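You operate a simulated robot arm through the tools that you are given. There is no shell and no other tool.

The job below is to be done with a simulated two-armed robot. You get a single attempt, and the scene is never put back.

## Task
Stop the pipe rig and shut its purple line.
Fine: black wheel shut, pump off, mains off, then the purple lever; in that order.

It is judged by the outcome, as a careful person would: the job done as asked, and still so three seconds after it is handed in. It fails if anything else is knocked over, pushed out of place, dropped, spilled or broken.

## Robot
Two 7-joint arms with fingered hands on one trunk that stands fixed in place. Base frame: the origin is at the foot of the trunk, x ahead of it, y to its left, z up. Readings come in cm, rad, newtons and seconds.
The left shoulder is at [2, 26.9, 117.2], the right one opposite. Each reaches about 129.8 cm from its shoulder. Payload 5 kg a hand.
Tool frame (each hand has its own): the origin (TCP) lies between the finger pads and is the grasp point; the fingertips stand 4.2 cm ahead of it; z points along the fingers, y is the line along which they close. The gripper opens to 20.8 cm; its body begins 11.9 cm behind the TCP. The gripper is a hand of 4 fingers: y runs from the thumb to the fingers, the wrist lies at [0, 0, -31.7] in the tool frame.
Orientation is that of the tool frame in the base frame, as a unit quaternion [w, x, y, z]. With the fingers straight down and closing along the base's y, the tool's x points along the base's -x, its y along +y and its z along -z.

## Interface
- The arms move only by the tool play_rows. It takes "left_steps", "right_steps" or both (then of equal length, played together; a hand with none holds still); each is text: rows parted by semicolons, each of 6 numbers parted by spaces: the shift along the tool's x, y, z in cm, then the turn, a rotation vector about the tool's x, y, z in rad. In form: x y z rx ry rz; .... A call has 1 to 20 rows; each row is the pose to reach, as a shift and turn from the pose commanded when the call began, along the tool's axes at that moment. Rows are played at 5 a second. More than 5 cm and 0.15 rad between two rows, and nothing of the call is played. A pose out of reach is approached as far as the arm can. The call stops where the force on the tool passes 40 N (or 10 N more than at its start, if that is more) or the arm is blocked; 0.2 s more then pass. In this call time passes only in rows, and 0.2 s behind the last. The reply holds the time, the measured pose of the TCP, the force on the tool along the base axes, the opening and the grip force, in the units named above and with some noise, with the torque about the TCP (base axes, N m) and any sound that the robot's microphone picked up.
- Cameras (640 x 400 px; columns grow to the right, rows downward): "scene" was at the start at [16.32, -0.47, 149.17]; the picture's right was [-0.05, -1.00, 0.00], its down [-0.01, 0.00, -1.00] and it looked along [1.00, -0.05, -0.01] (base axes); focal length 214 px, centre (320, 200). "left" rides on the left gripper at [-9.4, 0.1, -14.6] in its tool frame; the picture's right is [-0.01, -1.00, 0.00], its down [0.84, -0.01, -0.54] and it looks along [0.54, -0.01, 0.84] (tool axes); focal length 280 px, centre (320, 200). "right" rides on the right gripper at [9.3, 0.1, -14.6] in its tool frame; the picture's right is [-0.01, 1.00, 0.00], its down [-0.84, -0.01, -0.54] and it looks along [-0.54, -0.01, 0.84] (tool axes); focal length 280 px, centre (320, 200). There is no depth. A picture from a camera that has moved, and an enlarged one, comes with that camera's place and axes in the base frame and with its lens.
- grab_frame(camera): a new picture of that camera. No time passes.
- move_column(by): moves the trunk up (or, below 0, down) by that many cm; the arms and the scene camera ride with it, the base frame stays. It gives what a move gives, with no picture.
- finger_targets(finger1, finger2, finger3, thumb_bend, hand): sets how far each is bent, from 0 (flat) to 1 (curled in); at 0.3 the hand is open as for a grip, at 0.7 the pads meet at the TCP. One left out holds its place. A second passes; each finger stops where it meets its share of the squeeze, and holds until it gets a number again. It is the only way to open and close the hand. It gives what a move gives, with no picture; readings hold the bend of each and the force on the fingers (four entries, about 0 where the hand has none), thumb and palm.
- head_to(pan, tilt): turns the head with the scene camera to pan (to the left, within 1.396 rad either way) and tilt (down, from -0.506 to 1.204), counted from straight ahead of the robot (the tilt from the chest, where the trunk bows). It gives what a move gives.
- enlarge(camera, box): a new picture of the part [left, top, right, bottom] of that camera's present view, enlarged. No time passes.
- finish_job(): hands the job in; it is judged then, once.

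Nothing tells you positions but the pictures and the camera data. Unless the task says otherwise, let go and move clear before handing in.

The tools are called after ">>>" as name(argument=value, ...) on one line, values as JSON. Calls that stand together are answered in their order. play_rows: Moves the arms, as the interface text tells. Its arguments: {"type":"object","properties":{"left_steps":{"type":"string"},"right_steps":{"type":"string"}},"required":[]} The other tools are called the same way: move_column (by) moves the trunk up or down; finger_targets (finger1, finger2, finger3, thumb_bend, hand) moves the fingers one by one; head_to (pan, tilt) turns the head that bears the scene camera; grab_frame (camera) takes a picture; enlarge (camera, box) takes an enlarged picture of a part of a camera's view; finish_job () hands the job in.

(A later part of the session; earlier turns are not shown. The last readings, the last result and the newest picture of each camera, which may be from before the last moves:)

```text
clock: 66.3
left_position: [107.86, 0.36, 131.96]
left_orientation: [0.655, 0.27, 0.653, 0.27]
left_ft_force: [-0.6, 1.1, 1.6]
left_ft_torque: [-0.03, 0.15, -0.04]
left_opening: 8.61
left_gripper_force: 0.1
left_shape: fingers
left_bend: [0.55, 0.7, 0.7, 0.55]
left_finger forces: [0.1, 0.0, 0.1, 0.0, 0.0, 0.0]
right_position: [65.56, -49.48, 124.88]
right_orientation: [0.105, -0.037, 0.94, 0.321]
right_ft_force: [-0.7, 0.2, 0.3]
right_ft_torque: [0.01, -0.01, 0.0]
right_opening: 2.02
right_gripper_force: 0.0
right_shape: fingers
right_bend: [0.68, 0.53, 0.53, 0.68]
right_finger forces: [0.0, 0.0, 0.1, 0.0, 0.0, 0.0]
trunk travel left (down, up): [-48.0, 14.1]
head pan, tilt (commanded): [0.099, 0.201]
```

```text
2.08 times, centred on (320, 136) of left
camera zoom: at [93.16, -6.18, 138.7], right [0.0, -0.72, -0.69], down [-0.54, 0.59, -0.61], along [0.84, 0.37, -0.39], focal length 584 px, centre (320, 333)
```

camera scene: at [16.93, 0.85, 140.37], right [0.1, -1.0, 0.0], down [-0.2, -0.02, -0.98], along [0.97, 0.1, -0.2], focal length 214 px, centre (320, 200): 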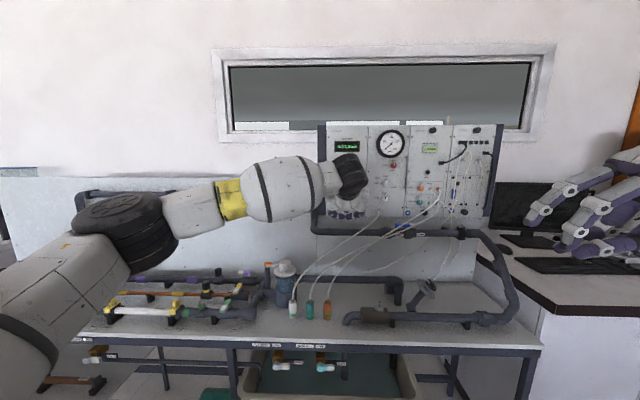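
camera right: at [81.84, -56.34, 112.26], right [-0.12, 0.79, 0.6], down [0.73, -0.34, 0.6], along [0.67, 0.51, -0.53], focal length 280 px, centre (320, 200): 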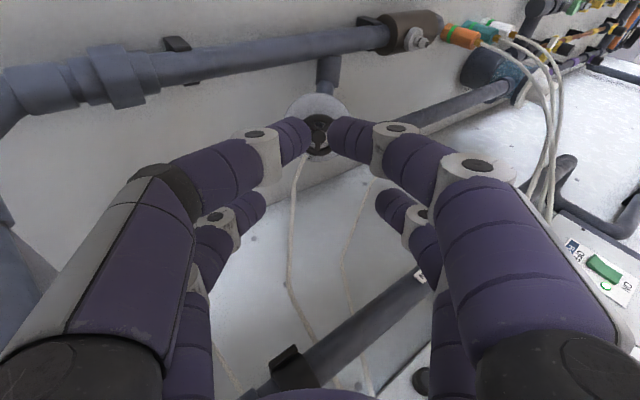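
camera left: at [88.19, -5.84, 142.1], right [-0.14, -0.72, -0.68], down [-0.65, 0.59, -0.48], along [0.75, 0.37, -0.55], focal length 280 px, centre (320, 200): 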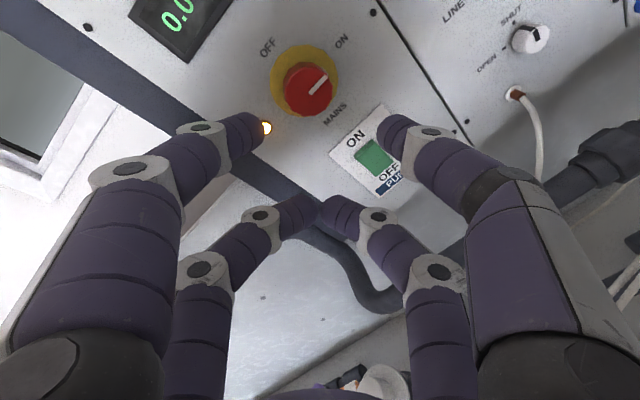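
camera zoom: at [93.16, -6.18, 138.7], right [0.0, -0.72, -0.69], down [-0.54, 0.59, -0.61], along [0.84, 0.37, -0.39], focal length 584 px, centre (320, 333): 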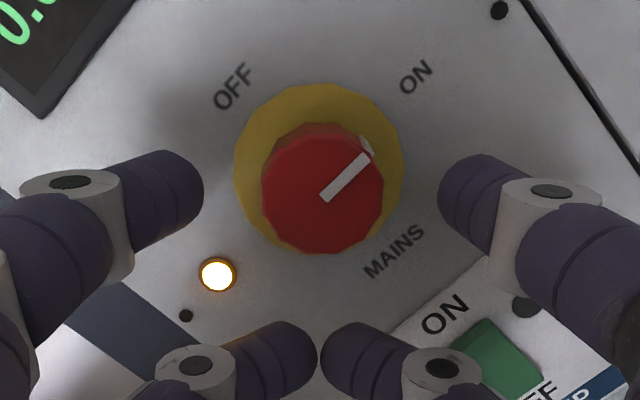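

Squared to the panel. Advancing 1.7 cm and closing thumb and finger1 on the knob.

>>> play_rows(left_steps="0.1 -0.1 0.6 0 0 0; 0.15 -0.12 1.2 0 0 0; 0.15 -0.12 1.7 0 0 0")

>>> finger_targets(hand="left", finger1=0.76, thumb_bend=0.76)

>>> enlarge(camera="left", box=[200, 40, 440, 232])

```text
clock: 67.1
left_position: [109.64, 0.27, 131.67]
left_orientation: [0.654, 0.271, 0.653, 0.271]
left_ft_force: [0.0, -1.3, -0.4]
left_ft_torque: [-0.03, -0.01, 0.0]
left_opening: 8.61
left_gripper_force: 0.0
left_shape: fingers
left_bend: [0.55, 0.7, 0.7, 0.55]
left_finger forces: [0.1, 0.0, 0.1, 0.0, 0.0, 0.0]
right_position: [65.53, -49.47, 124.87]
right_orientation: [0.105, -0.037, 0.94, 0.321]
right_ft_force: [0.3, 0.4, -0.1]
right_ft_torque: [0.02, 0.05, 0.0]
right_opening: 2.04
right_gripper_force: 0.0
right_shape: fingers
right_bend: [0.68, 0.53, 0.53, 0.68]
right_finger forces: [0.0, 0.0, 0.0, 0.1, 0.1, 0.0]
trunk travel left (down, up): [-48.0, 14.1]
head pan, tilt (commanded): [0.099, 0.201]
```

```text
clock: 68.1
left_position: [109.58, 0.07, 131.45]
left_orientation: [0.654, 0.271, 0.653, 0.269]
left_ft_force: [4.2, -9.8, -8.0]
left_ft_torque: [0.36, 0.14, -0.02]
left_opening: 4.54
left_gripper_force: 16.3
left_shape: fingers
left_bend: [0.6, 0.7, 0.7, 0.66]
left_finger forces: [9.5, 0.0, 0.1, 0.1, 22.3, 0.0]
right_position: [65.71, -49.52, 124.75]
right_orientation: [0.106, -0.036, 0.941, 0.321]
right_ft_force: [0.1, -0.7, -0.7]
right_ft_torque: [-0.01, 0.01, -0.01]
right_opening: 2.01
right_gripper_force: 0.0
right_shape: fingers
right_bend: [0.68, 0.53, 0.53, 0.68]
right_finger forces: [0.1, 0.1, 0.1, 0.0, 0.1, 0.0]
trunk travel left (down, up): [-48.0, 14.1]
head pan, tilt (commanded): [0.099, 0.201]
```

```text
2.08 times, centred on (320, 136) of left
camera zoom: at [94.99, -6.4, 138.28], right [0.0, -0.72, -0.7], down [-0.54, 0.59, -0.6], along [0.84, 0.37, -0.39], focal length 584 px, centre (320, 333)
```

zoom: 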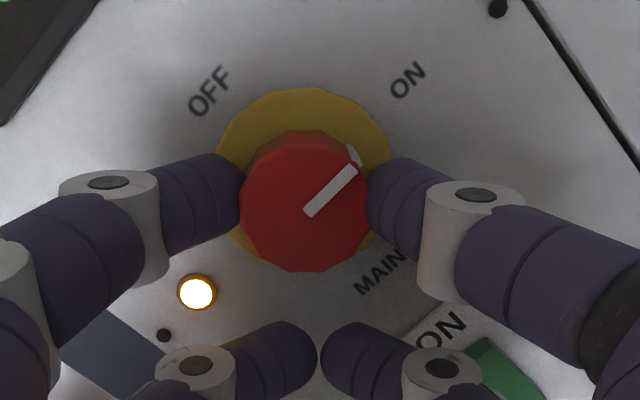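

The knob is gripped. Turning 30° counter-clockwise (as seen from the front) to start.

>>> play_rows(left_steps="-0.08 -0.38 0 0 0 -0.1309; -0.2 -0.75 0 0 0 -0.2618; -0.38 -1.1 0 0 0 -0.3927; -0.6 -1.42 0 0 0 -0.5236")

>>> enlarge(camera="left", box=[200, 40, 440, 232])

```text
clock: 69.1
left_position: [109.55, -1.23, 131.14]
left_orientation: [0.702, 0.092, 0.701, 0.091]
left_ft_force: [3.6, -9.3, -4.6]
left_ft_torque: [0.31, 0.11, 0.02]
left_opening: 4.54
left_gripper_force: 16.1
left_shape: fingers
left_bend: [0.61, 0.7, 0.7, 0.66]
left_finger forces: [10.5, 0.0, 0.0, 0.0, 21.9, 0.0]
right_position: [65.6, -49.53, 124.75]
right_orientation: [0.106, -0.037, 0.94, 0.322]
right_ft_force: [0.1, 0.4, 0.2]
right_ft_torque: [-0.02, 0.0, -0.01]
right_opening: 2.02
right_gripper_force: 0.0
right_shape: fingers
right_bend: [0.68, 0.53, 0.53, 0.68]
right_finger forces: [0.1, 0.1, 0.1, 0.0, 0.0, 0.1]
trunk travel left (down, up): [-48.0, 14.1]
head pan, tilt (commanded): [0.099, 0.201]
```

```text
2.08 times, centred on (320, 136) of left
camera zoom: at [94.99, -3.5, 140.16], right [0.0, -0.97, -0.24], down [-0.54, 0.2, -0.82], along [0.84, 0.13, -0.52], focal length 584 px, centre (320, 333)
```

zoom: 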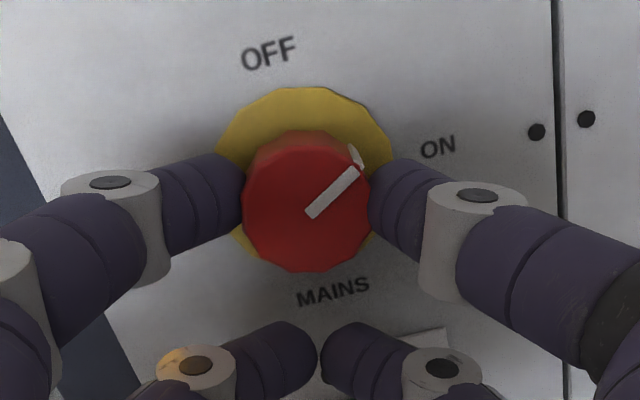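

The knob follows. Continuing another 30°.

>>> play_rows(left_steps="-0.08 -0.38 0 0 0 -0.1309; -0.2 -0.75 0 0 0 -0.2618; -0.38 -1.1 0 0 0 -0.3927; -0.6 -1.42 0 0 0 -0.5236")

>>> enlarge(camera="left", box=[200, 40, 440, 232])

```text
clock: 70.1
left_position: [109.7, -2.77, 131.42]
left_orientation: [0.701, -0.095, 0.7, -0.094]
left_ft_force: [3.1, -7.5, -2.9]
left_ft_torque: [0.18, 0.22, 0.14]
left_opening: 4.55
left_gripper_force: 14.7
left_shape: fingers
left_bend: [0.6, 0.7, 0.7, 0.66]
left_finger forces: [11.7, 0.0, 0.0, 0.1, 18.5, 0.0]
right_position: [65.58, -49.52, 124.89]
right_orientation: [0.106, -0.037, 0.94, 0.321]
right_ft_force: [-0.2, 0.5, -0.6]
right_ft_torque: [0.04, 0.03, 0.0]
right_opening: 2.02
right_gripper_force: 0.1
right_shape: fingers
right_bend: [0.68, 0.53, 0.53, 0.68]
right_finger forces: [0.0, 0.0, 0.1, 0.1, 0.0, 0.0]
trunk travel left (down, up): [-48.0, 14.1]
head pan, tilt (commanded): [0.099, 0.201]
```

```text
2.08 times, centred on (320, 136) of left
camera zoom: at [94.99, -0.14, 140.35], right [0.0, -0.96, 0.28], down [-0.54, -0.23, -0.81], along [0.84, -0.15, -0.52], focal length 584 px, centre (320, 333)
```

zoom: 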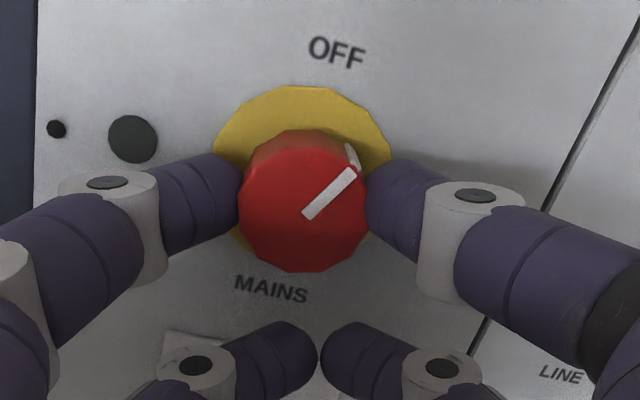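

The mains lamp is already out; the pointer still has 30° to OFF. Finishing the turn.

>>> play_rows(left_steps="-0.08 -0.38 0 0 0 -0.1309; -0.2 -0.75 0 0 0 -0.2618; -0.38 -1.1 0 0 0 -0.3927; -0.6 -1.42 0 0 0 -0.5236")

>>> enlarge(camera="left", box=[200, 40, 440, 232])

```text
clock: 71.1
left_position: [109.61, -3.84, 132.3]
left_orientation: [0.654, -0.271, 0.652, -0.272]
left_ft_force: [5.9, -3.9, 2.9]
left_ft_torque: [0.23, 0.17, 0.04]
left_opening: 4.53
left_gripper_force: 14.5
left_shape: fingers
left_bend: [0.6, 0.7, 0.7, 0.67]
left_finger forces: [11.6, 0.1, 0.1, 0.0, 17.4, 0.0]
right_position: [65.66, -49.48, 124.83]
right_orientation: [0.106, -0.037, 0.94, 0.321]
right_ft_force: [-0.5, 0.2, 0.0]
right_ft_torque: [-0.02, 0.01, 0.02]
right_opening: 2.0
right_gripper_force: 0.1
right_shape: fingers
right_bend: [0.68, 0.53, 0.53, 0.68]
right_finger forces: [0.1, 0.0, 0.0, 0.0, 0.0, 0.0]
trunk travel left (down, up): [-48.0, 14.1]
head pan, tilt (commanded): [0.099, 0.201]
```

```text
2.08 times, centred on (320, 136) of left
camera zoom: at [94.96, 2.85, 138.83], right [0.0, -0.69, 0.72], down [-0.54, -0.61, -0.59], along [0.84, -0.39, -0.37], focal length 584 px, centre (320, 333)
```

zoom: 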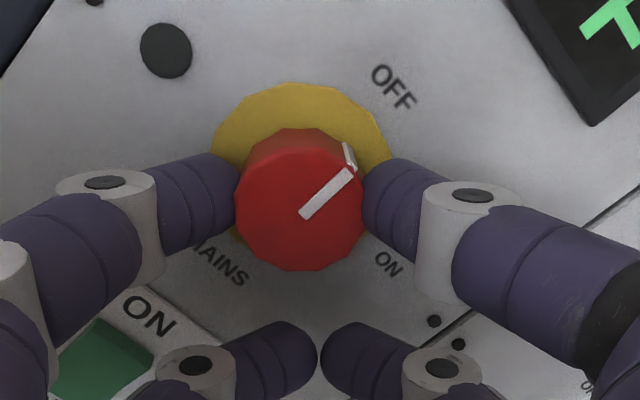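

Pointer is aligned with OFF and the lamp is out. Releasing and backing away.

>>> finger_targets(hand="left", finger1=0.52, thumb_bend=0.54)

>>> play_rows(left_steps="0 0 -1 0 0 0; 0 0 -2.5 0 0 0; 0 0 -5 0 0 0; 0 0 -8 0 0 0; 0 0 -12 0 0 0; 0 0 -16 0 0 0; 0 0 -20 0 0 0")

>>> grab_frame(camera="left")

>>> grab_frame(camera="scene")

```text
clock: 72.1
left_position: [109.65, -3.89, 132.27]
left_orientation: [0.653, -0.271, 0.652, -0.273]
left_ft_force: [0.5, -0.1, -0.4]
left_ft_torque: [0.03, 0.04, 0.01]
left_opening: 9.67
left_gripper_force: 0.0
left_shape: fingers
left_bend: [0.52, 0.7, 0.7, 0.54]
left_finger forces: [0.0, 0.0, 0.1, 0.0, 0.0, 0.1]
right_position: [65.52, -49.51, 124.89]
right_orientation: [0.106, -0.037, 0.94, 0.321]
right_ft_force: [0.6, 0.0, -0.2]
right_ft_torque: [0.03, -0.03, 0.0]
right_opening: 2.04
right_gripper_force: 0.2
right_shape: fingers
right_bend: [0.68, 0.53, 0.53, 0.68]
right_finger forces: [0.0, 0.0, 0.1, 0.1, 0.1, 0.0]
trunk travel left (down, up): [-48.0, 14.1]
head pan, tilt (commanded): [0.099, 0.201]
```

```text
clock: 73.7
left_position: [89.57, -3.79, 132.15]
left_orientation: [0.654, -0.271, 0.653, -0.271]
left_ft_force: [1.0, 0.1, 0.5]
left_ft_torque: [0.0, 0.01, -0.01]
left_opening: 9.61
left_gripper_force: 0.1
left_shape: fingers
left_bend: [0.52, 0.7, 0.7, 0.54]
left_finger forces: [0.0, 0.0, 0.0, 0.0, 0.0, 0.1]
right_position: [65.54, -49.41, 125.01]
right_orientation: [0.108, -0.038, 0.94, 0.322]
right_ft_force: [-0.6, -0.7, 0.6]
right_ft_torque: [0.04, -0.05, -0.04]
right_opening: 2.01
right_gripper_force: 0.1
right_shape: fingers
right_bend: [0.68, 0.53, 0.53, 0.68]
right_finger forces: [0.1, 0.0, 0.0, 0.1, 0.1, 0.0]
trunk travel left (down, up): [-48.0, 14.1]
head pan, tilt (commanded): [0.099, 0.201]
```

```text
taken
camera left: at [74.85, 2.89, 138.75], right [0.0, -0.69, 0.72], down [-0.54, -0.61, -0.59], along [0.84, -0.39, -0.37], focal length 280 px, centre (320, 200)
```

left: 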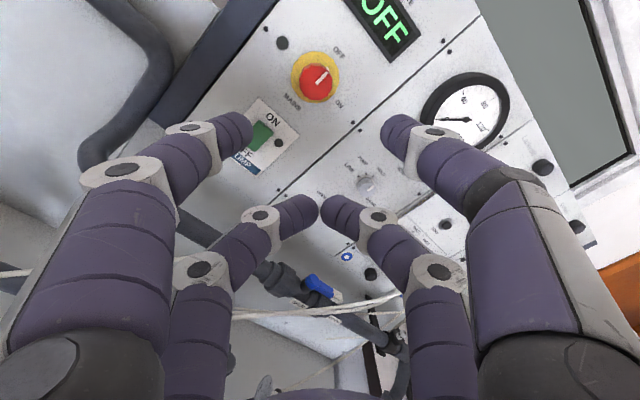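

```text
taken
camera scene: at [16.79, 0.92, 140.43], right [0.1, -1.0, 0.0], down [-0.2, -0.02, -0.98], along [0.98, 0.1, -0.2], focal length 214 px, centre (320, 200)
```

scene: 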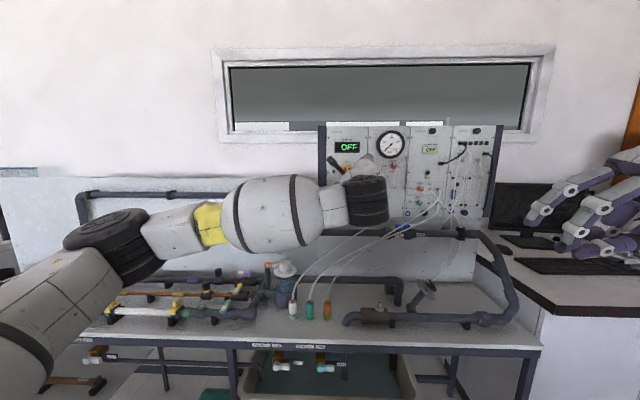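

The displays now read OFF, so the mains is off. Next is the purple lever at about [109, 45.7, 84.4]; I'll pinch the left fingers and move to a viewing pose above it, hand pitched 60° down.

>>> finger_targets(hand="left", finger1=0.7, thumb_bend=0.7, finger2=0.7, finger3=0.7)

>>> play_rows(left_steps="-1.6 3.84 0.39 -0.0293 0.0708 0.0508; -3.2 7.67 0.77 -0.0586 0.1416 0.1016; -4.8 11.51 1.16 -0.088 0.2124 0.1524; -6.4 15.34 1.54 -0.1173 0.2831 0.2031; -8 19.18 1.93 -0.1466 0.3539 0.2539; -9.6 23.01 2.31 -0.1759 0.4247 0.3047; -11.2 26.85 2.7 -0.2053 0.4955 0.3555; -12.8 30.69 3.09 -0.2346 0.5663 0.4063; -14.4 34.52 3.47 -0.2639 0.6371 0.4571; -16 38.36 3.86 -0.2932 0.7079 0.5079; -17.6 42.19 4.24 -0.3225 0.7786 0.5586; -19.2 46.03 4.63 -0.3519 0.8494 0.6094; -20.8 49.86 5.01 -0.3812 0.9202 0.6602; -22.4 53.7 5.4 -0.4105 0.991 0.711")

>>> grab_frame(camera="left")

>>> head_to(pan=0.45, tilt=0.4)

>>> grab_frame(camera="scene")

```text
clock: 74.7
left_position: [89.58, -3.83, 132.12]
left_orientation: [0.653, -0.271, 0.653, -0.272]
left_ft_force: [-0.6, -0.6, -0.5]
left_ft_torque: [0.01, 0.0, -0.01]
left_opening: 1.12
left_gripper_force: 0.1
left_shape: fingers
left_bend: [0.7, 0.7, 0.7, 0.7]
left_finger forces: [0.0, 0.0, 0.0, 0.0, 0.0, 0.1]
right_position: [65.51, -49.45, 124.9]
right_orientation: [0.108, -0.037, 0.94, 0.322]
right_ft_force: [0.1, -0.4, 0.0]
right_ft_torque: [-0.02, 0.0, 0.03]
right_opening: 2.04
right_gripper_force: 0.0
right_shape: fingers
right_bend: [0.68, 0.53, 0.53, 0.68]
right_finger forces: [0.1, 0.0, 0.0, 0.1, 0.0, 0.0]
trunk travel left (down, up): [-48.0, 14.1]
head pan, tilt (commanded): [0.099, 0.201]
```

```text
clock: 77.7
left_position: [95.11, 49.9, 109.83]
left_orientation: [0.259, 0.001, 0.966, -0.001]
left_ft_force: [-0.2, 0.3, 0.0]
left_ft_torque: [0.03, 0.0, -0.02]
left_opening: 1.08
left_gripper_force: 0.0
left_shape: fingers
left_bend: [0.7, 0.7, 0.7, 0.7]
left_finger forces: [0.0, 0.0, 0.0, 0.0, 0.0, 0.1]
right_position: [65.72, -49.43, 124.97]
right_orientation: [0.106, -0.037, 0.941, 0.32]
right_ft_force: [0.1, 0.4, -0.3]
right_ft_torque: [-0.09, 0.03, -0.01]
right_opening: 2.04
right_gripper_force: 0.0
right_shape: fingers
right_bend: [0.68, 0.53, 0.53, 0.68]
right_finger forces: [0.1, 0.0, 0.1, 0.0, 0.0, 0.0]
trunk travel left (down, up): [-48.0, 14.1]
head pan, tilt (commanded): [0.099, 0.201]
```

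```text
taken
camera left: at [95.85, 50.03, 127.16], right [0.01, -1.0, 0.01], down [-1.0, -0.01, 0.05], along [-0.04, -0.01, -1.0], focal length 280 px, centre (320, 200)
```

left: 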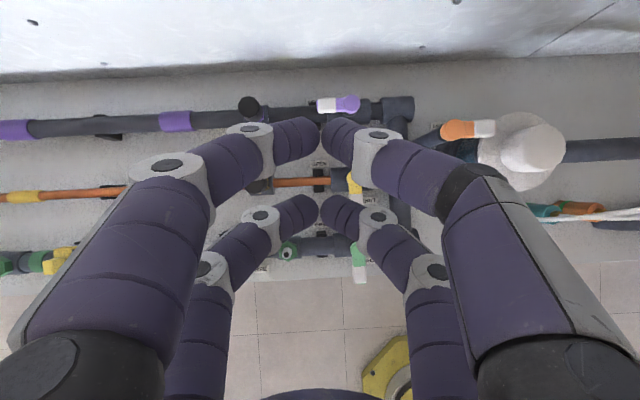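

```text
clock: 78.5
left_position: [95.07, 49.79, 109.86]
left_orientation: [0.26, 0.0, 0.966, -0.001]
left_ft_force: [-1.6, -0.1, 0.1]
left_ft_torque: [0.06, 0.04, 0.0]
left_opening: 1.07
left_gripper_force: 0.0
left_shape: fingers
left_bend: [0.7, 0.7, 0.7, 0.7]
left_finger forces: [0.1, 0.1, 0.0, 0.1, 0.0, 0.1]
right_position: [65.58, -49.53, 124.87]
right_orientation: [0.105, -0.037, 0.94, 0.321]
right_ft_force: [0.7, 0.8, 0.1]
right_ft_torque: [-0.02, -0.02, -0.01]
right_opening: 2.02
right_gripper_force: 0.0
right_shape: fingers
right_bend: [0.68, 0.53, 0.53, 0.68]
right_finger forces: [0.0, 0.1, 0.0, 0.0, 0.0, 0.0]
trunk travel left (down, up): [-48.0, 14.1]
head pan, tilt (commanded): [0.45, 0.4]
```

```text
taken
camera scene: at [15.88, 4.03, 138.56], right [0.43, -0.9, 0.0], down [-0.35, -0.17, -0.92], along [0.83, 0.4, -0.39], focal length 214 px, centre (320, 200)
```

scene: 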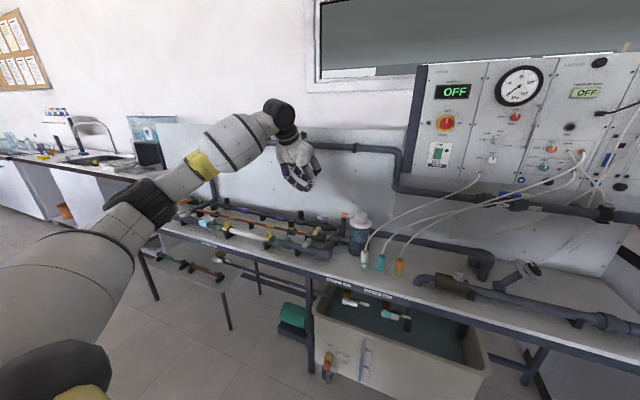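

A fine overhead view of the three lines. Enlarging around the purple lever to read its labels.

>>> enlarge(camera="left", box=[220, 60, 460, 210])

>>> enlarge(camera="left", box=[290, 70, 430, 160])

>>> enlarge(camera="scene", box=[180, 180, 380, 280])

```text
2.67 times, centred on (340, 135) of left
camera zoom: at [95.81, 49.99, 127.24], right [0.01, -1.0, 0.01], down [-1.0, -0.01, 0.04], along [-0.04, -0.01, -1.0], focal length 748 px, centre (267, 373)
```

zoom: 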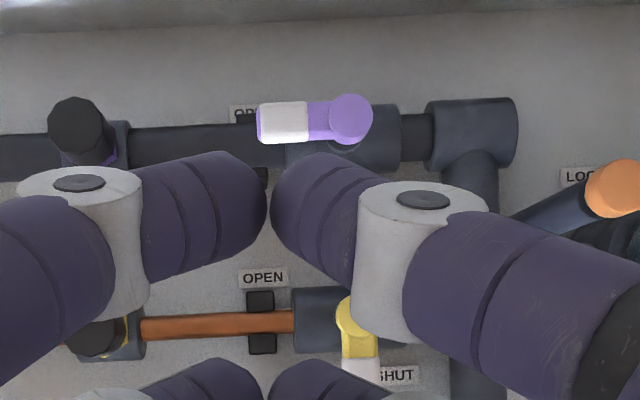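

```text
4.44 times, centred on (360, 115) of left
camera zoom: at [95.81, 49.99, 127.24], right [0.01, -1.0, 0.01], down [-1.0, -0.01, 0.04], along [-0.04, -0.01, -1.0], focal length 1246 px, centre (142, 578)
```

zoom: 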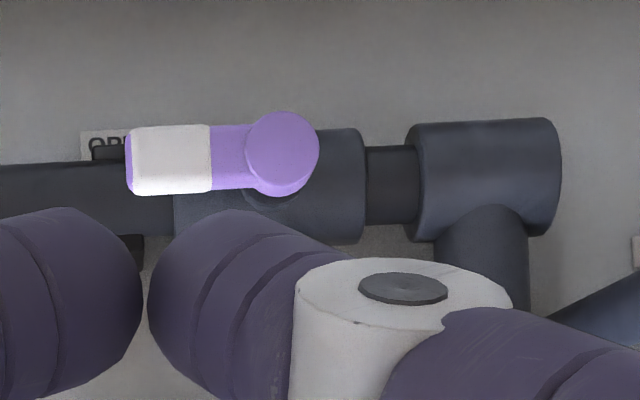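

```text
3.20 times, centred on (280, 230) of scene
camera zoom: at [15.88, 4.03, 138.56], right [0.43, -0.9, 0.0], down [-0.35, -0.17, -0.92], along [0.83, 0.4, -0.39], focal length 686 px, centre (448, 104)
```

zoom: 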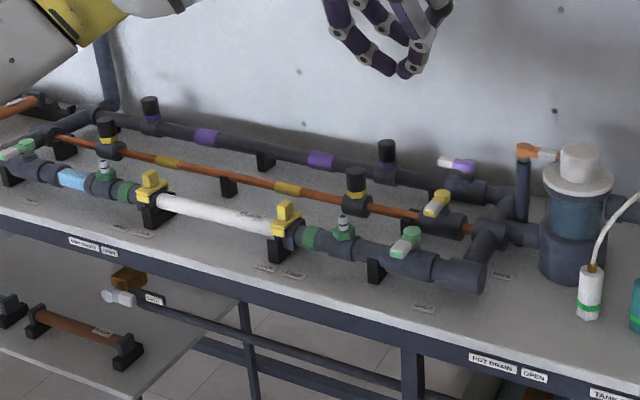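

OPEN is labelled at the lever's present position (left), and by analogy with the yellow lever SHUT is toward the robot. I'll hook the purple lever from its wall side with the thumb–finger1 pair; first I test tucking finger2 and finger3 away.

>>> finger_targets(hand="left", finger2=1.0, finger3=0.3)

>>> finger_targets(hand="left", finger3=0.95)

>>> grab_frame(camera="left")

>>> enlarge(camera="scene", box=[240, 90, 360, 200])

```text
clock: 79.5
left_position: [95.1, 49.77, 109.89]
left_orientation: [0.26, 0.001, 0.966, -0.002]
left_ft_force: [0.2, -0.4, 0.0]
left_ft_torque: [0.02, -0.03, 0.02]
left_opening: 1.09
left_gripper_force: 0.1
left_shape: fingers
left_bend: [0.7, 1.0, 0.3, 0.7]
left_finger forces: [0.0, 0.0, 0.0, 0.0, 0.0, 0.0]
right_position: [65.64, -49.44, 124.93]
right_orientation: [0.106, -0.037, 0.94, 0.322]
right_ft_force: [-0.2, 0.3, 0.5]
right_ft_torque: [0.01, 0.0, 0.02]
right_opening: 2.02
right_gripper_force: 0.1
right_shape: fingers
right_bend: [0.68, 0.53, 0.53, 0.68]
right_finger forces: [0.0, 0.0, 0.0, 0.0, 0.0, 0.0]
trunk travel left (down, up): [-48.0, 14.1]
head pan, tilt (commanded): [0.45, 0.4]
```

```text
clock: 80.5
left_position: [95.14, 49.81, 109.87]
left_orientation: [0.26, 0.0, 0.966, -0.001]
left_ft_force: [-0.1, 0.3, -0.3]
left_ft_torque: [-0.01, 0.05, 0.04]
left_opening: 1.08
left_gripper_force: 0.0
left_shape: fingers
left_bend: [0.7, 1.0, 0.86, 0.7]
left_finger forces: [0.1, 0.0, 0.0, 0.1, 0.0, 0.1]
right_position: [65.66, -49.42, 124.86]
right_orientation: [0.106, -0.037, 0.94, 0.321]
right_ft_force: [0.2, -1.3, 0.0]
right_ft_torque: [0.0, -0.01, 0.02]
right_opening: 2.0
right_gripper_force: 0.1
right_shape: fingers
right_bend: [0.68, 0.53, 0.53, 0.68]
right_finger forces: [0.0, 0.1, 0.0, 0.0, 0.0, 0.1]
trunk travel left (down, up): [-48.0, 14.1]
head pan, tilt (commanded): [0.45, 0.4]
```

```text
taken
camera left: at [95.82, 50.0, 127.23], right [0.01, -1.0, 0.01], down [-1.0, -0.01, 0.04], along [-0.04, -0.01, -1.0], focal length 280 px, centre (320, 200)
```

left: 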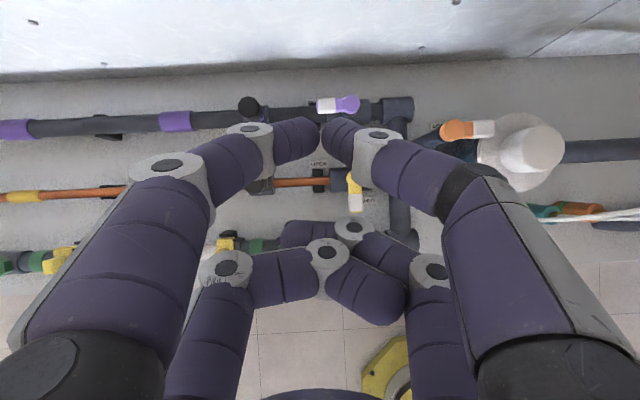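

```text
3.64 times, centred on (300, 145) of scene
camera zoom: at [15.88, 4.03, 138.56], right [0.44, -0.9, 0.0], down [-0.35, -0.17, -0.92], along [0.83, 0.4, -0.39], focal length 780 px, centre (393, 400)
```

zoom: 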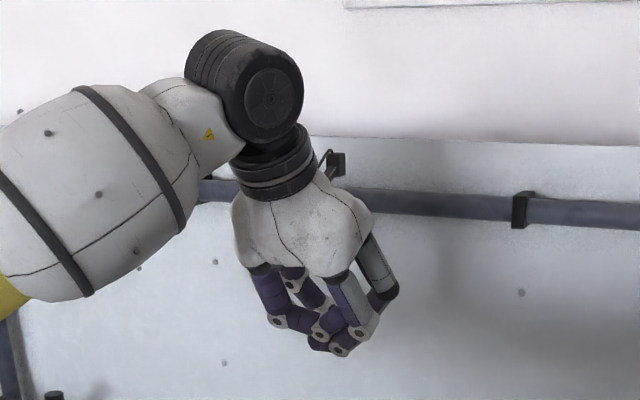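

Finger2 and finger3 tuck in nicely. I'll move to a point above and behind the lever (wall side), with the hand pitched 67° down.

>>> play_rows(left_steps="-0.75 0.1 3.41 0 0.0244 0; -1.5 0.2 6.81 0 0.0488 0; -2.24 0.3 10.22 0 0.0732 0; -2.99 0.4 13.62 0 0.0976 0; -3.74 0.5 17.03 0 0.122 0")

>>> grab_frame(camera="left")

>>> enlarge(camera="left", box=[220, 80, 420, 220])

>>> enlarge(camera="scene", box=[240, 120, 380, 260])

```text
clock: 81.7
left_position: [106.8, 50.3, 97.16]
left_orientation: [0.2, 0.001, 0.98, -0.002]
left_ft_force: [0.9, 0.1, 0.0]
left_ft_torque: [0.0, 0.02, 0.01]
left_opening: 1.08
left_gripper_force: 0.0
left_shape: fingers
left_bend: [0.7, 1.0, 0.86, 0.7]
left_finger forces: [0.0, 0.1, 0.1, 0.0, 0.0, 0.1]
right_position: [65.79, -49.5, 124.76]
right_orientation: [0.105, -0.037, 0.941, 0.321]
right_ft_force: [0.3, 0.1, -2.3]
right_ft_torque: [0.15, 0.06, 0.07]
right_opening: 2.0
right_gripper_force: 0.1
right_shape: fingers
right_bend: [0.68, 0.53, 0.53, 0.68]
right_finger forces: [0.1, 0.0, 0.0, 0.0, 0.0, 0.1]
trunk travel left (down, up): [-48.0, 14.1]
head pan, tilt (commanded): [0.45, 0.4]
```

```text
taken
camera left: at [109.67, 50.5, 114.21], right [0.01, -1.0, 0.01], down [-0.99, -0.01, 0.17], along [-0.17, -0.01, -0.99], focal length 280 px, centre (320, 200)
```

left: 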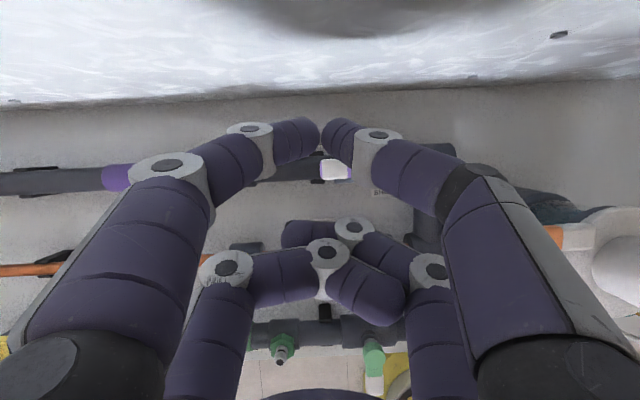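

```text
2.86 times, centred on (320, 150) of left
camera zoom: at [109.67, 50.5, 114.21], right [0.01, -1.0, 0.01], down [-0.99, -0.01, 0.17], along [-0.17, -0.01, -0.99], focal length 801 px, centre (320, 343)
```

zoom: 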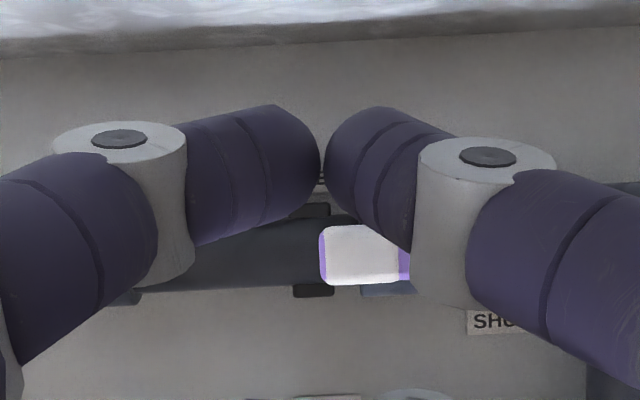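

```text
2.86 times, centred on (310, 190) of scene
camera zoom: at [15.94, 3.98, 138.54], right [0.44, -0.9, 0.0], down [-0.35, -0.17, -0.92], along [0.83, 0.4, -0.39], focal length 613 px, centre (349, 229)
```

zoom: 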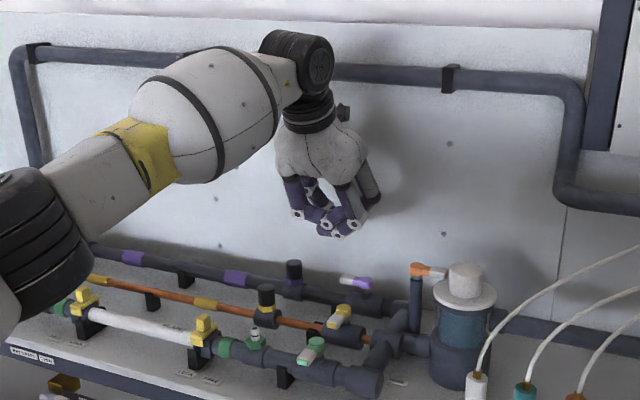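

SHUT is indeed labelled on the robot side. The pair is above the gap behind the lever; descending 8 cm vertically and checking.

>>> play_rows(left_steps="1.05 0 2.46 0 0 0; 2.09 0 4.91 0 0 0; 3.14 0 7.37 0 0 0")

>>> enlarge(camera="left", box=[220, 80, 420, 220])

>>> enlarge(camera="scene", box=[280, 170, 360, 240])

```text
clock: 82.5
left_position: [106.85, 50.34, 89.09]
left_orientation: [0.2, 0.001, 0.98, -0.002]
left_ft_force: [0.5, 0.3, -0.8]
left_ft_torque: [-0.02, 0.02, -0.01]
left_opening: 1.06
left_gripper_force: 0.0
left_shape: fingers
left_bend: [0.7, 1.0, 0.86, 0.7]
left_finger forces: [0.0, 0.0, 0.0, 0.0, 0.0, 0.0]
right_position: [65.68, -49.39, 124.77]
right_orientation: [0.106, -0.038, 0.941, 0.32]
right_ft_force: [1.5, 0.6, -1.2]
right_ft_torque: [-0.01, 0.06, 0.03]
right_opening: 2.05
right_gripper_force: 0.0
right_shape: fingers
right_bend: [0.68, 0.53, 0.53, 0.68]
right_finger forces: [0.0, 0.1, 0.0, 0.0, 0.1, 0.0]
trunk travel left (down, up): [-48.0, 14.1]
head pan, tilt (commanded): [0.45, 0.4]
```

```text
2.86 times, centred on (320, 150) of left
camera zoom: at [109.68, 50.44, 106.19], right [0.01, -1.0, 0.01], down [-0.99, -0.01, 0.17], along [-0.17, -0.01, -0.99], focal length 801 px, centre (320, 343)
```

zoom: 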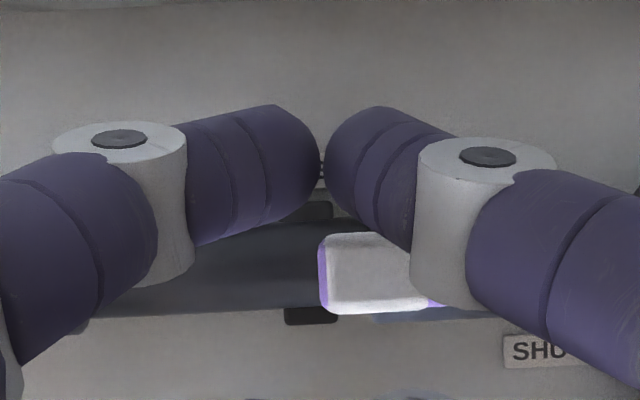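

```text
5.71 times, centred on (320, 205) of scene
camera zoom: at [15.93, 4.05, 138.53], right [0.44, -0.9, 0.0], down [-0.35, -0.17, -0.92], along [0.83, 0.4, -0.39], focal length 1226 px, centre (320, 171)
```

zoom: 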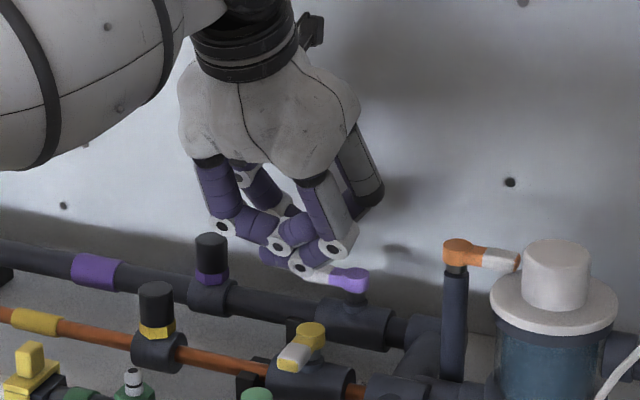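

Clearance is tight, so I'll shift 0.6 cm toward the wall before descending the last 3.3 cm.

>>> play_rows(left_steps="-0.55 0 0.24 0 0 0; -0.12 0 1.25 0 0 0; 0.31 0 2.26 0 0 0; 0.74 0 3.27 0 0 0")

>>> enlarge(camera="left", box=[220, 80, 420, 220])

>>> enlarge(camera="scene", box=[280, 170, 360, 240])

```text
clock: 83.5
left_position: [107.47, 50.42, 85.68]
left_orientation: [0.199, 0.0, 0.98, -0.002]
left_ft_force: [0.2, -0.4, -0.9]
left_ft_torque: [-0.01, -0.02, -0.02]
left_opening: 1.09
left_gripper_force: 0.0
left_shape: fingers
left_bend: [0.7, 1.0, 0.86, 0.7]
left_finger forces: [0.1, 0.0, 0.0, 0.0, 0.0, 0.0]
right_position: [65.6, -49.54, 124.82]
right_orientation: [0.106, -0.037, 0.94, 0.321]
right_ft_force: [1.0, -1.0, -0.3]
right_ft_torque: [-0.01, 0.05, 0.02]
right_opening: 2.02
right_gripper_force: 0.2
right_shape: fingers
right_bend: [0.68, 0.53, 0.53, 0.68]
right_finger forces: [0.0, 0.0, 0.0, 0.1, 0.0, 0.1]
trunk travel left (down, up): [-48.0, 14.1]
head pan, tilt (commanded): [0.45, 0.4]
```

```text
2.86 times, centred on (320, 150) of left
camera zoom: at [110.29, 50.55, 102.91], right [0.01, -1.0, 0.01], down [-0.99, -0.01, 0.17], along [-0.17, -0.01, -0.99], focal length 801 px, centre (320, 343)
```

zoom: 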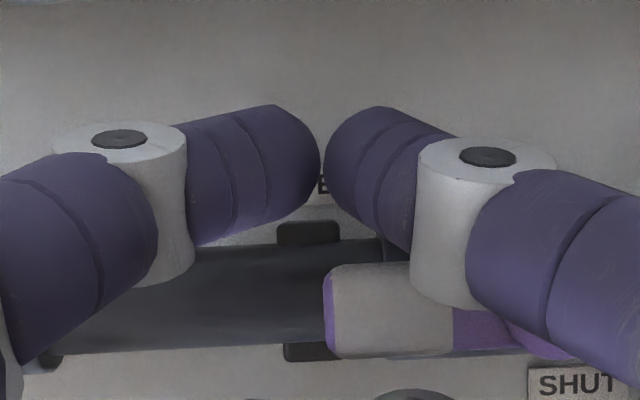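

```text
5.71 times, centred on (320, 205) of scene
camera zoom: at [15.92, 4.05, 138.55], right [0.44, -0.9, 0.0], down [-0.35, -0.17, -0.92], along [0.83, 0.4, -0.39], focal length 1226 px, centre (320, 171)
```

zoom: 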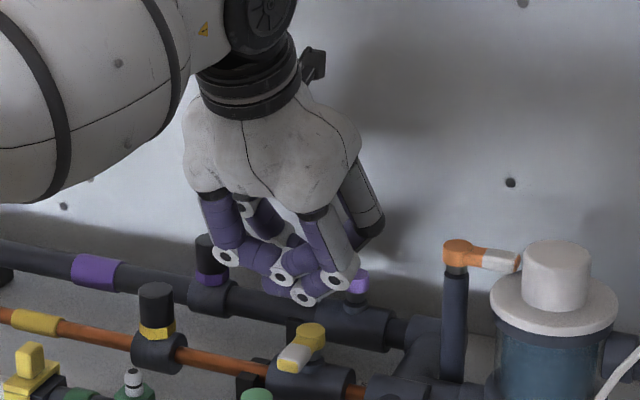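

The hand is behind the lever without contact, but the thumb joint would foul the lever's pivot cap. I'll lift out, tuck the thumb under, and use finger1 alone as the hook.

>>> play_rows(left_steps="-1.05 0 -2.46 0 0 0; -2.09 0 -4.91 0 0 0; -3.14 0 -7.37 0 0 0")

>>> finger_targets(hand="left", finger1=0.45, thumb_bend=1.0)

>>> finger_targets(hand="left", finger1=0.7)

>>> grab_frame(camera="left")

>>> enlarge(camera="scene", box=[270, 140, 370, 240])

```text
clock: 84.3
left_position: [107.44, 50.32, 93.93]
left_orientation: [0.201, 0.001, 0.98, -0.001]
left_ft_force: [0.0, -0.4, -0.4]
left_ft_torque: [0.07, -0.08, 0.01]
left_opening: 1.08
left_gripper_force: 0.1
left_shape: fingers
left_bend: [0.7, 1.0, 0.86, 0.7]
left_finger forces: [0.0, 0.1, 0.0, 0.0, 0.0, 0.0]
right_position: [65.5, -49.45, 124.88]
right_orientation: [0.107, -0.038, 0.94, 0.321]
right_ft_force: [-0.7, -1.1, 0.3]
right_ft_torque: [0.01, -0.09, -0.08]
right_opening: 2.02
right_gripper_force: 0.1
right_shape: fingers
right_bend: [0.68, 0.53, 0.53, 0.68]
right_finger forces: [0.0, 0.0, 0.0, 0.0, 0.1, 0.0]
trunk travel left (down, up): [-48.0, 14.1]
head pan, tilt (commanded): [0.45, 0.4]
```

```text
clock: 85.3
left_position: [107.48, 50.43, 93.91]
left_orientation: [0.2, 0.0, 0.98, -0.002]
left_ft_force: [-0.1, -0.2, 0.1]
left_ft_torque: [-0.02, 0.02, -0.02]
left_opening: 6.55
left_gripper_force: 0.1
left_shape: fingers
left_bend: [0.45, 1.0, 0.86, 1.0]
left_finger forces: [0.1, 0.1, 0.0, 0.1, 0.0, 0.0]
right_position: [65.6, -49.55, 124.86]
right_orientation: [0.106, -0.036, 0.941, 0.32]
right_ft_force: [-0.7, 0.1, 0.0]
right_ft_torque: [0.01, 0.02, 0.0]
right_opening: 2.05
right_gripper_force: 0.1
right_shape: fingers
right_bend: [0.68, 0.53, 0.53, 0.68]
right_finger forces: [0.1, 0.0, 0.0, 0.0, 0.0, 0.0]
trunk travel left (down, up): [-48.0, 14.1]
head pan, tilt (commanded): [0.45, 0.4]
```

```text
clock: 86.3
left_position: [107.48, 50.43, 93.76]
left_orientation: [0.2, 0.0, 0.98, -0.001]
left_ft_force: [0.0, 0.8, 0.0]
left_ft_torque: [0.0, 0.02, -0.01]
left_opening: 5.58
left_gripper_force: 0.1
left_shape: fingers
left_bend: [0.56, 1.0, 0.86, 1.0]
left_finger forces: [0.0, 0.0, 0.0, 0.0, 0.1, 0.1]
right_position: [65.65, -49.37, 124.94]
right_orientation: [0.107, -0.038, 0.94, 0.322]
right_ft_force: [0.1, -0.4, 0.5]
right_ft_torque: [0.02, -0.03, 0.02]
right_opening: 2.06
right_gripper_force: 0.1
right_shape: fingers
right_bend: [0.68, 0.53, 0.53, 0.68]
right_finger forces: [0.1, 0.1, 0.0, 0.0, 0.0, 0.1]
trunk travel left (down, up): [-48.0, 14.1]
head pan, tilt (commanded): [0.45, 0.4]
```

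```text
taken
camera left: at [110.3, 50.58, 110.97], right [0.01, -1.0, 0.01], down [-0.99, -0.01, 0.17], along [-0.17, -0.01, -0.99], focal length 280 px, centre (320, 200)
```

left: 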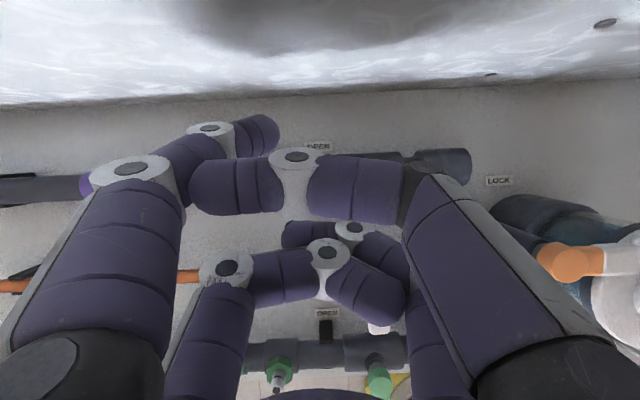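

```text
4.00 times, centred on (320, 190) of scene
camera zoom: at [15.89, 4.03, 138.56], right [0.44, -0.9, 0.0], down [-0.35, -0.17, -0.92], along [0.83, 0.4, -0.39], focal length 858 px, centre (320, 240)
```

zoom: 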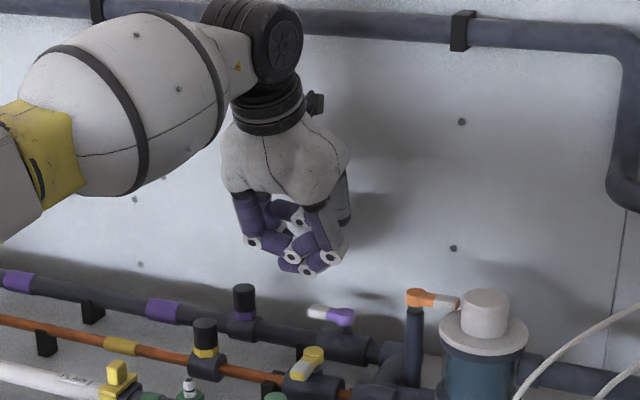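

Finger1 is now the lone hook (its tip ~4 cm left of centre). I'll shift right so the hook lies behind the lever's white end, then descend.

>>> play_rows(left_steps="0 -2.6 0 0 0 0; 0 -5.2 0 0 0 0; 1.05 -5.2 2.46 0 0 0; 2.09 -5.2 4.91 0 0 0")

>>> grab_frame(camera="left")

>>> enlarge(camera="scene", box=[280, 160, 370, 240])

```text
clock: 87.3
left_position: [107.49, 45.04, 88.44]
left_orientation: [0.201, 0.0, 0.98, -0.002]
left_ft_force: [0.1, -0.4, -0.2]
left_ft_torque: [-0.03, 0.06, -0.02]
left_opening: 5.58
left_gripper_force: 0.0
left_shape: fingers
left_bend: [0.56, 1.0, 0.86, 1.0]
left_finger forces: [0.1, 0.1, 0.0, 0.0, 0.1, 0.1]
right_position: [65.6, -49.52, 124.82]
right_orientation: [0.106, -0.038, 0.94, 0.321]
right_ft_force: [-0.2, 0.3, -0.2]
right_ft_torque: [-0.04, 0.02, 0.03]
right_opening: 2.0
right_gripper_force: 0.0
right_shape: fingers
right_bend: [0.68, 0.53, 0.53, 0.68]
right_finger forces: [0.1, 0.0, 0.0, 0.0, 0.0, 0.1]
trunk travel left (down, up): [-48.0, 14.1]
head pan, tilt (commanded): [0.45, 0.4]
```

```text
taken
camera left: at [110.3, 45.24, 105.63], right [0.01, -1.0, 0.01], down [-0.99, -0.01, 0.17], along [-0.17, -0.01, -0.99], focal length 280 px, centre (320, 200)
```

left: 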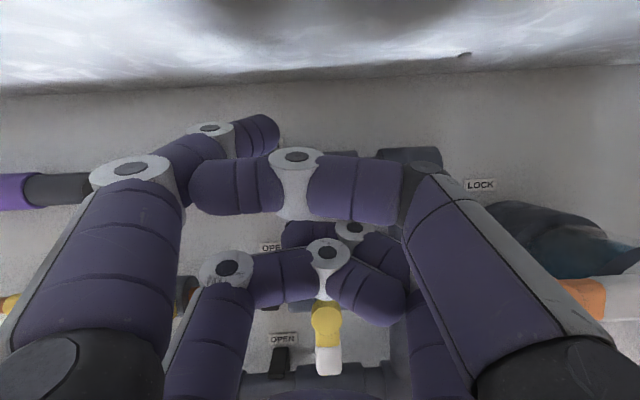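

```text
5.00 times, centred on (325, 200) of scene
camera zoom: at [15.91, 4.04, 138.55], right [0.43, -0.9, 0.0], down [-0.35, -0.17, -0.92], along [0.83, 0.4, -0.39], focal length 1072 px, centre (295, 200)
```

zoom: 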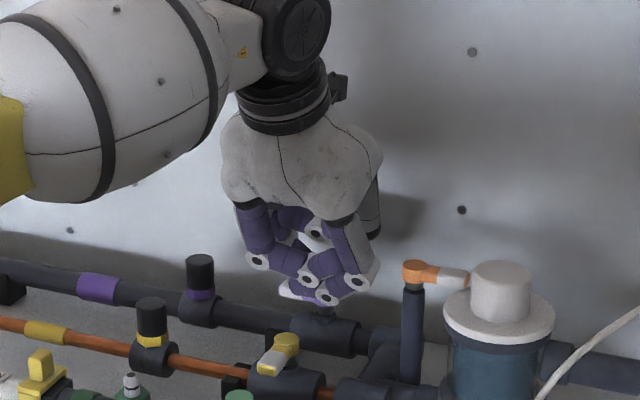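

The hook is above its place; the scene view shows the lever between the hook and the tucked pair. Descending the last 2.6 cm.

>>> play_rows(left_steps="0.43 0 0.76 0 0 0; 0.86 0 1.52 0 0 0; 1.3 0 2.28 0 0 0")

>>> enlarge(camera="left", box=[180, 80, 420, 260])

>>> enlarge(camera="scene", box=[290, 180, 350, 235])

```text
clock: 88.1
left_position: [107.1, 44.98, 85.8]
left_orientation: [0.201, 0.0, 0.98, -0.001]
left_ft_force: [-0.7, 0.6, -0.2]
left_ft_torque: [-0.03, 0.02, -0.03]
left_opening: 5.57
left_gripper_force: 0.0
left_shape: fingers
left_bend: [0.56, 1.0, 0.86, 1.0]
left_finger forces: [0.0, 0.0, 0.0, 0.0, 0.0, 0.0]
right_position: [65.57, -49.34, 124.8]
right_orientation: [0.106, -0.037, 0.94, 0.321]
right_ft_force: [0.4, 0.4, -0.4]
right_ft_torque: [-0.02, 0.02, 0.01]
right_opening: 2.01
right_gripper_force: 0.1
right_shape: fingers
right_bend: [0.68, 0.53, 0.53, 0.68]
right_finger forces: [0.0, 0.0, 0.0, 0.1, 0.0, 0.1]
trunk travel left (down, up): [-48.0, 14.1]
head pan, tilt (commanded): [0.45, 0.4]
```

```text
2.22 times, centred on (300, 170) of left
camera zoom: at [109.97, 45.23, 103.0], right [0.01, -1.0, 0.01], down [-0.99, -0.01, 0.17], along [-0.17, -0.01, -0.99], focal length 623 px, centre (364, 267)
```

zoom: 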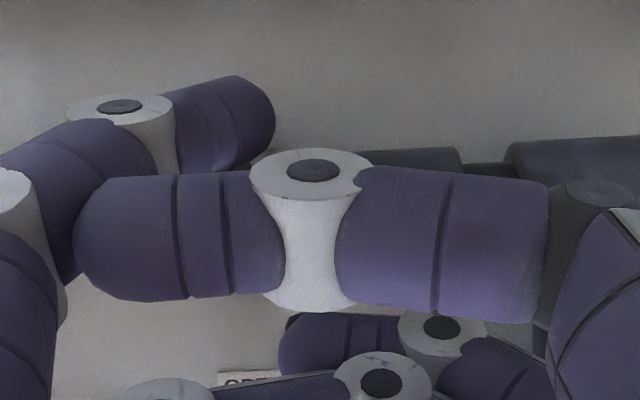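

```text
7.27 times, centred on (320, 208) of scene
camera zoom: at [15.9, 4.04, 138.55], right [0.44, -0.9, 0.0], down [-0.35, -0.17, -0.92], along [0.83, 0.4, -0.39], focal length 1560 px, centre (320, 146)
```

zoom: 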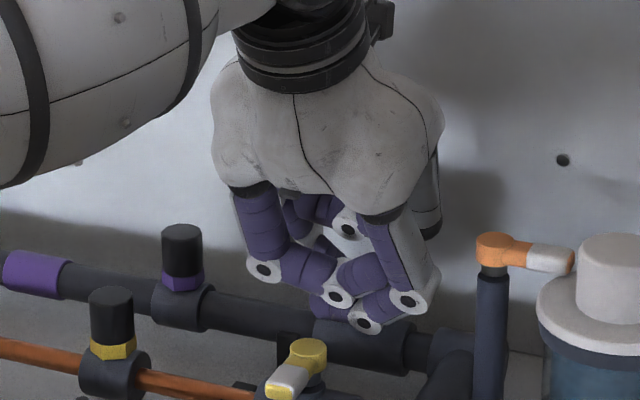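

Nothing touched. Now I'll draw the hook toward the robot along the lever's arc, about 40° to begin with.

>>> play_rows(left_steps="0.69 0 -0.29 0 0 0; 1.36 0.33 -0.58 0 0 0; 2.07 0.53 -0.88 0 0 0; 2.81 0.59 -1.2 0 0 0; 3.55 0.51 -1.51 0 0 0")

>>> grab_frame(camera="left")

>>> enlarge(camera="scene", box=[290, 180, 350, 235])

```text
clock: 89.3
left_position: [103.32, 45.62, 85.89]
left_orientation: [0.201, 0.0, 0.98, -0.002]
left_ft_force: [0.7, 0.1, 0.7]
left_ft_torque: [0.0, 0.0, -0.04]
left_opening: 5.57
left_gripper_force: 0.2
left_shape: fingers
left_bend: [0.56, 1.0, 0.86, 1.0]
left_finger forces: [0.9, 0.0, 0.0, 0.1, 0.0, 0.0]
right_position: [65.53, -49.46, 124.79]
right_orientation: [0.106, -0.037, 0.94, 0.321]
right_ft_force: [0.0, 0.2, 0.1]
right_ft_torque: [0.0, -0.02, -0.01]
right_opening: 2.03
right_gripper_force: 0.1
right_shape: fingers
right_bend: [0.68, 0.53, 0.53, 0.68]
right_finger forces: [0.0, 0.0, 0.0, 0.0, 0.0, 0.1]
trunk travel left (down, up): [-48.0, 14.1]
head pan, tilt (commanded): [0.45, 0.4]
```

```text
taken
camera left: at [106.08, 45.82, 103.06], right [0.01, -1.0, 0.01], down [-0.99, -0.01, 0.17], along [-0.17, -0.01, -0.99], focal length 280 px, centre (320, 200)
```

left: 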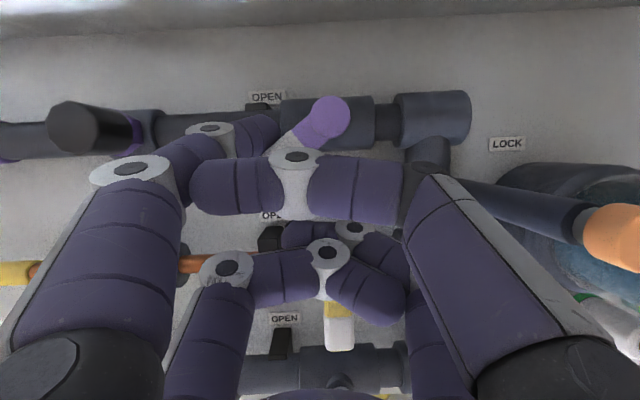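

```text
7.27 times, centred on (320, 208) of scene
camera zoom: at [15.88, 4.04, 138.56], right [0.44, -0.9, 0.0], down [-0.35, -0.17, -0.92], along [0.83, 0.4, -0.39], focal length 1560 px, centre (320, 146)
```

zoom: 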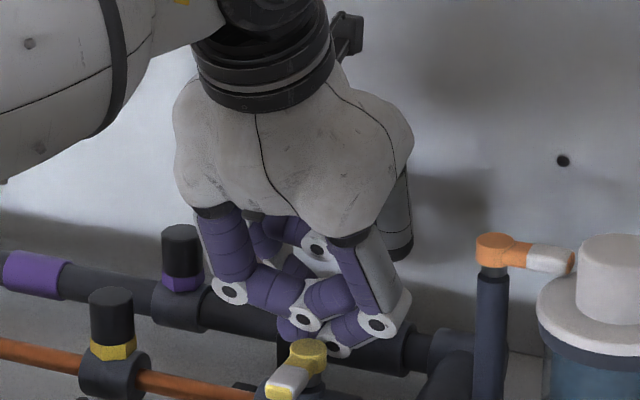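

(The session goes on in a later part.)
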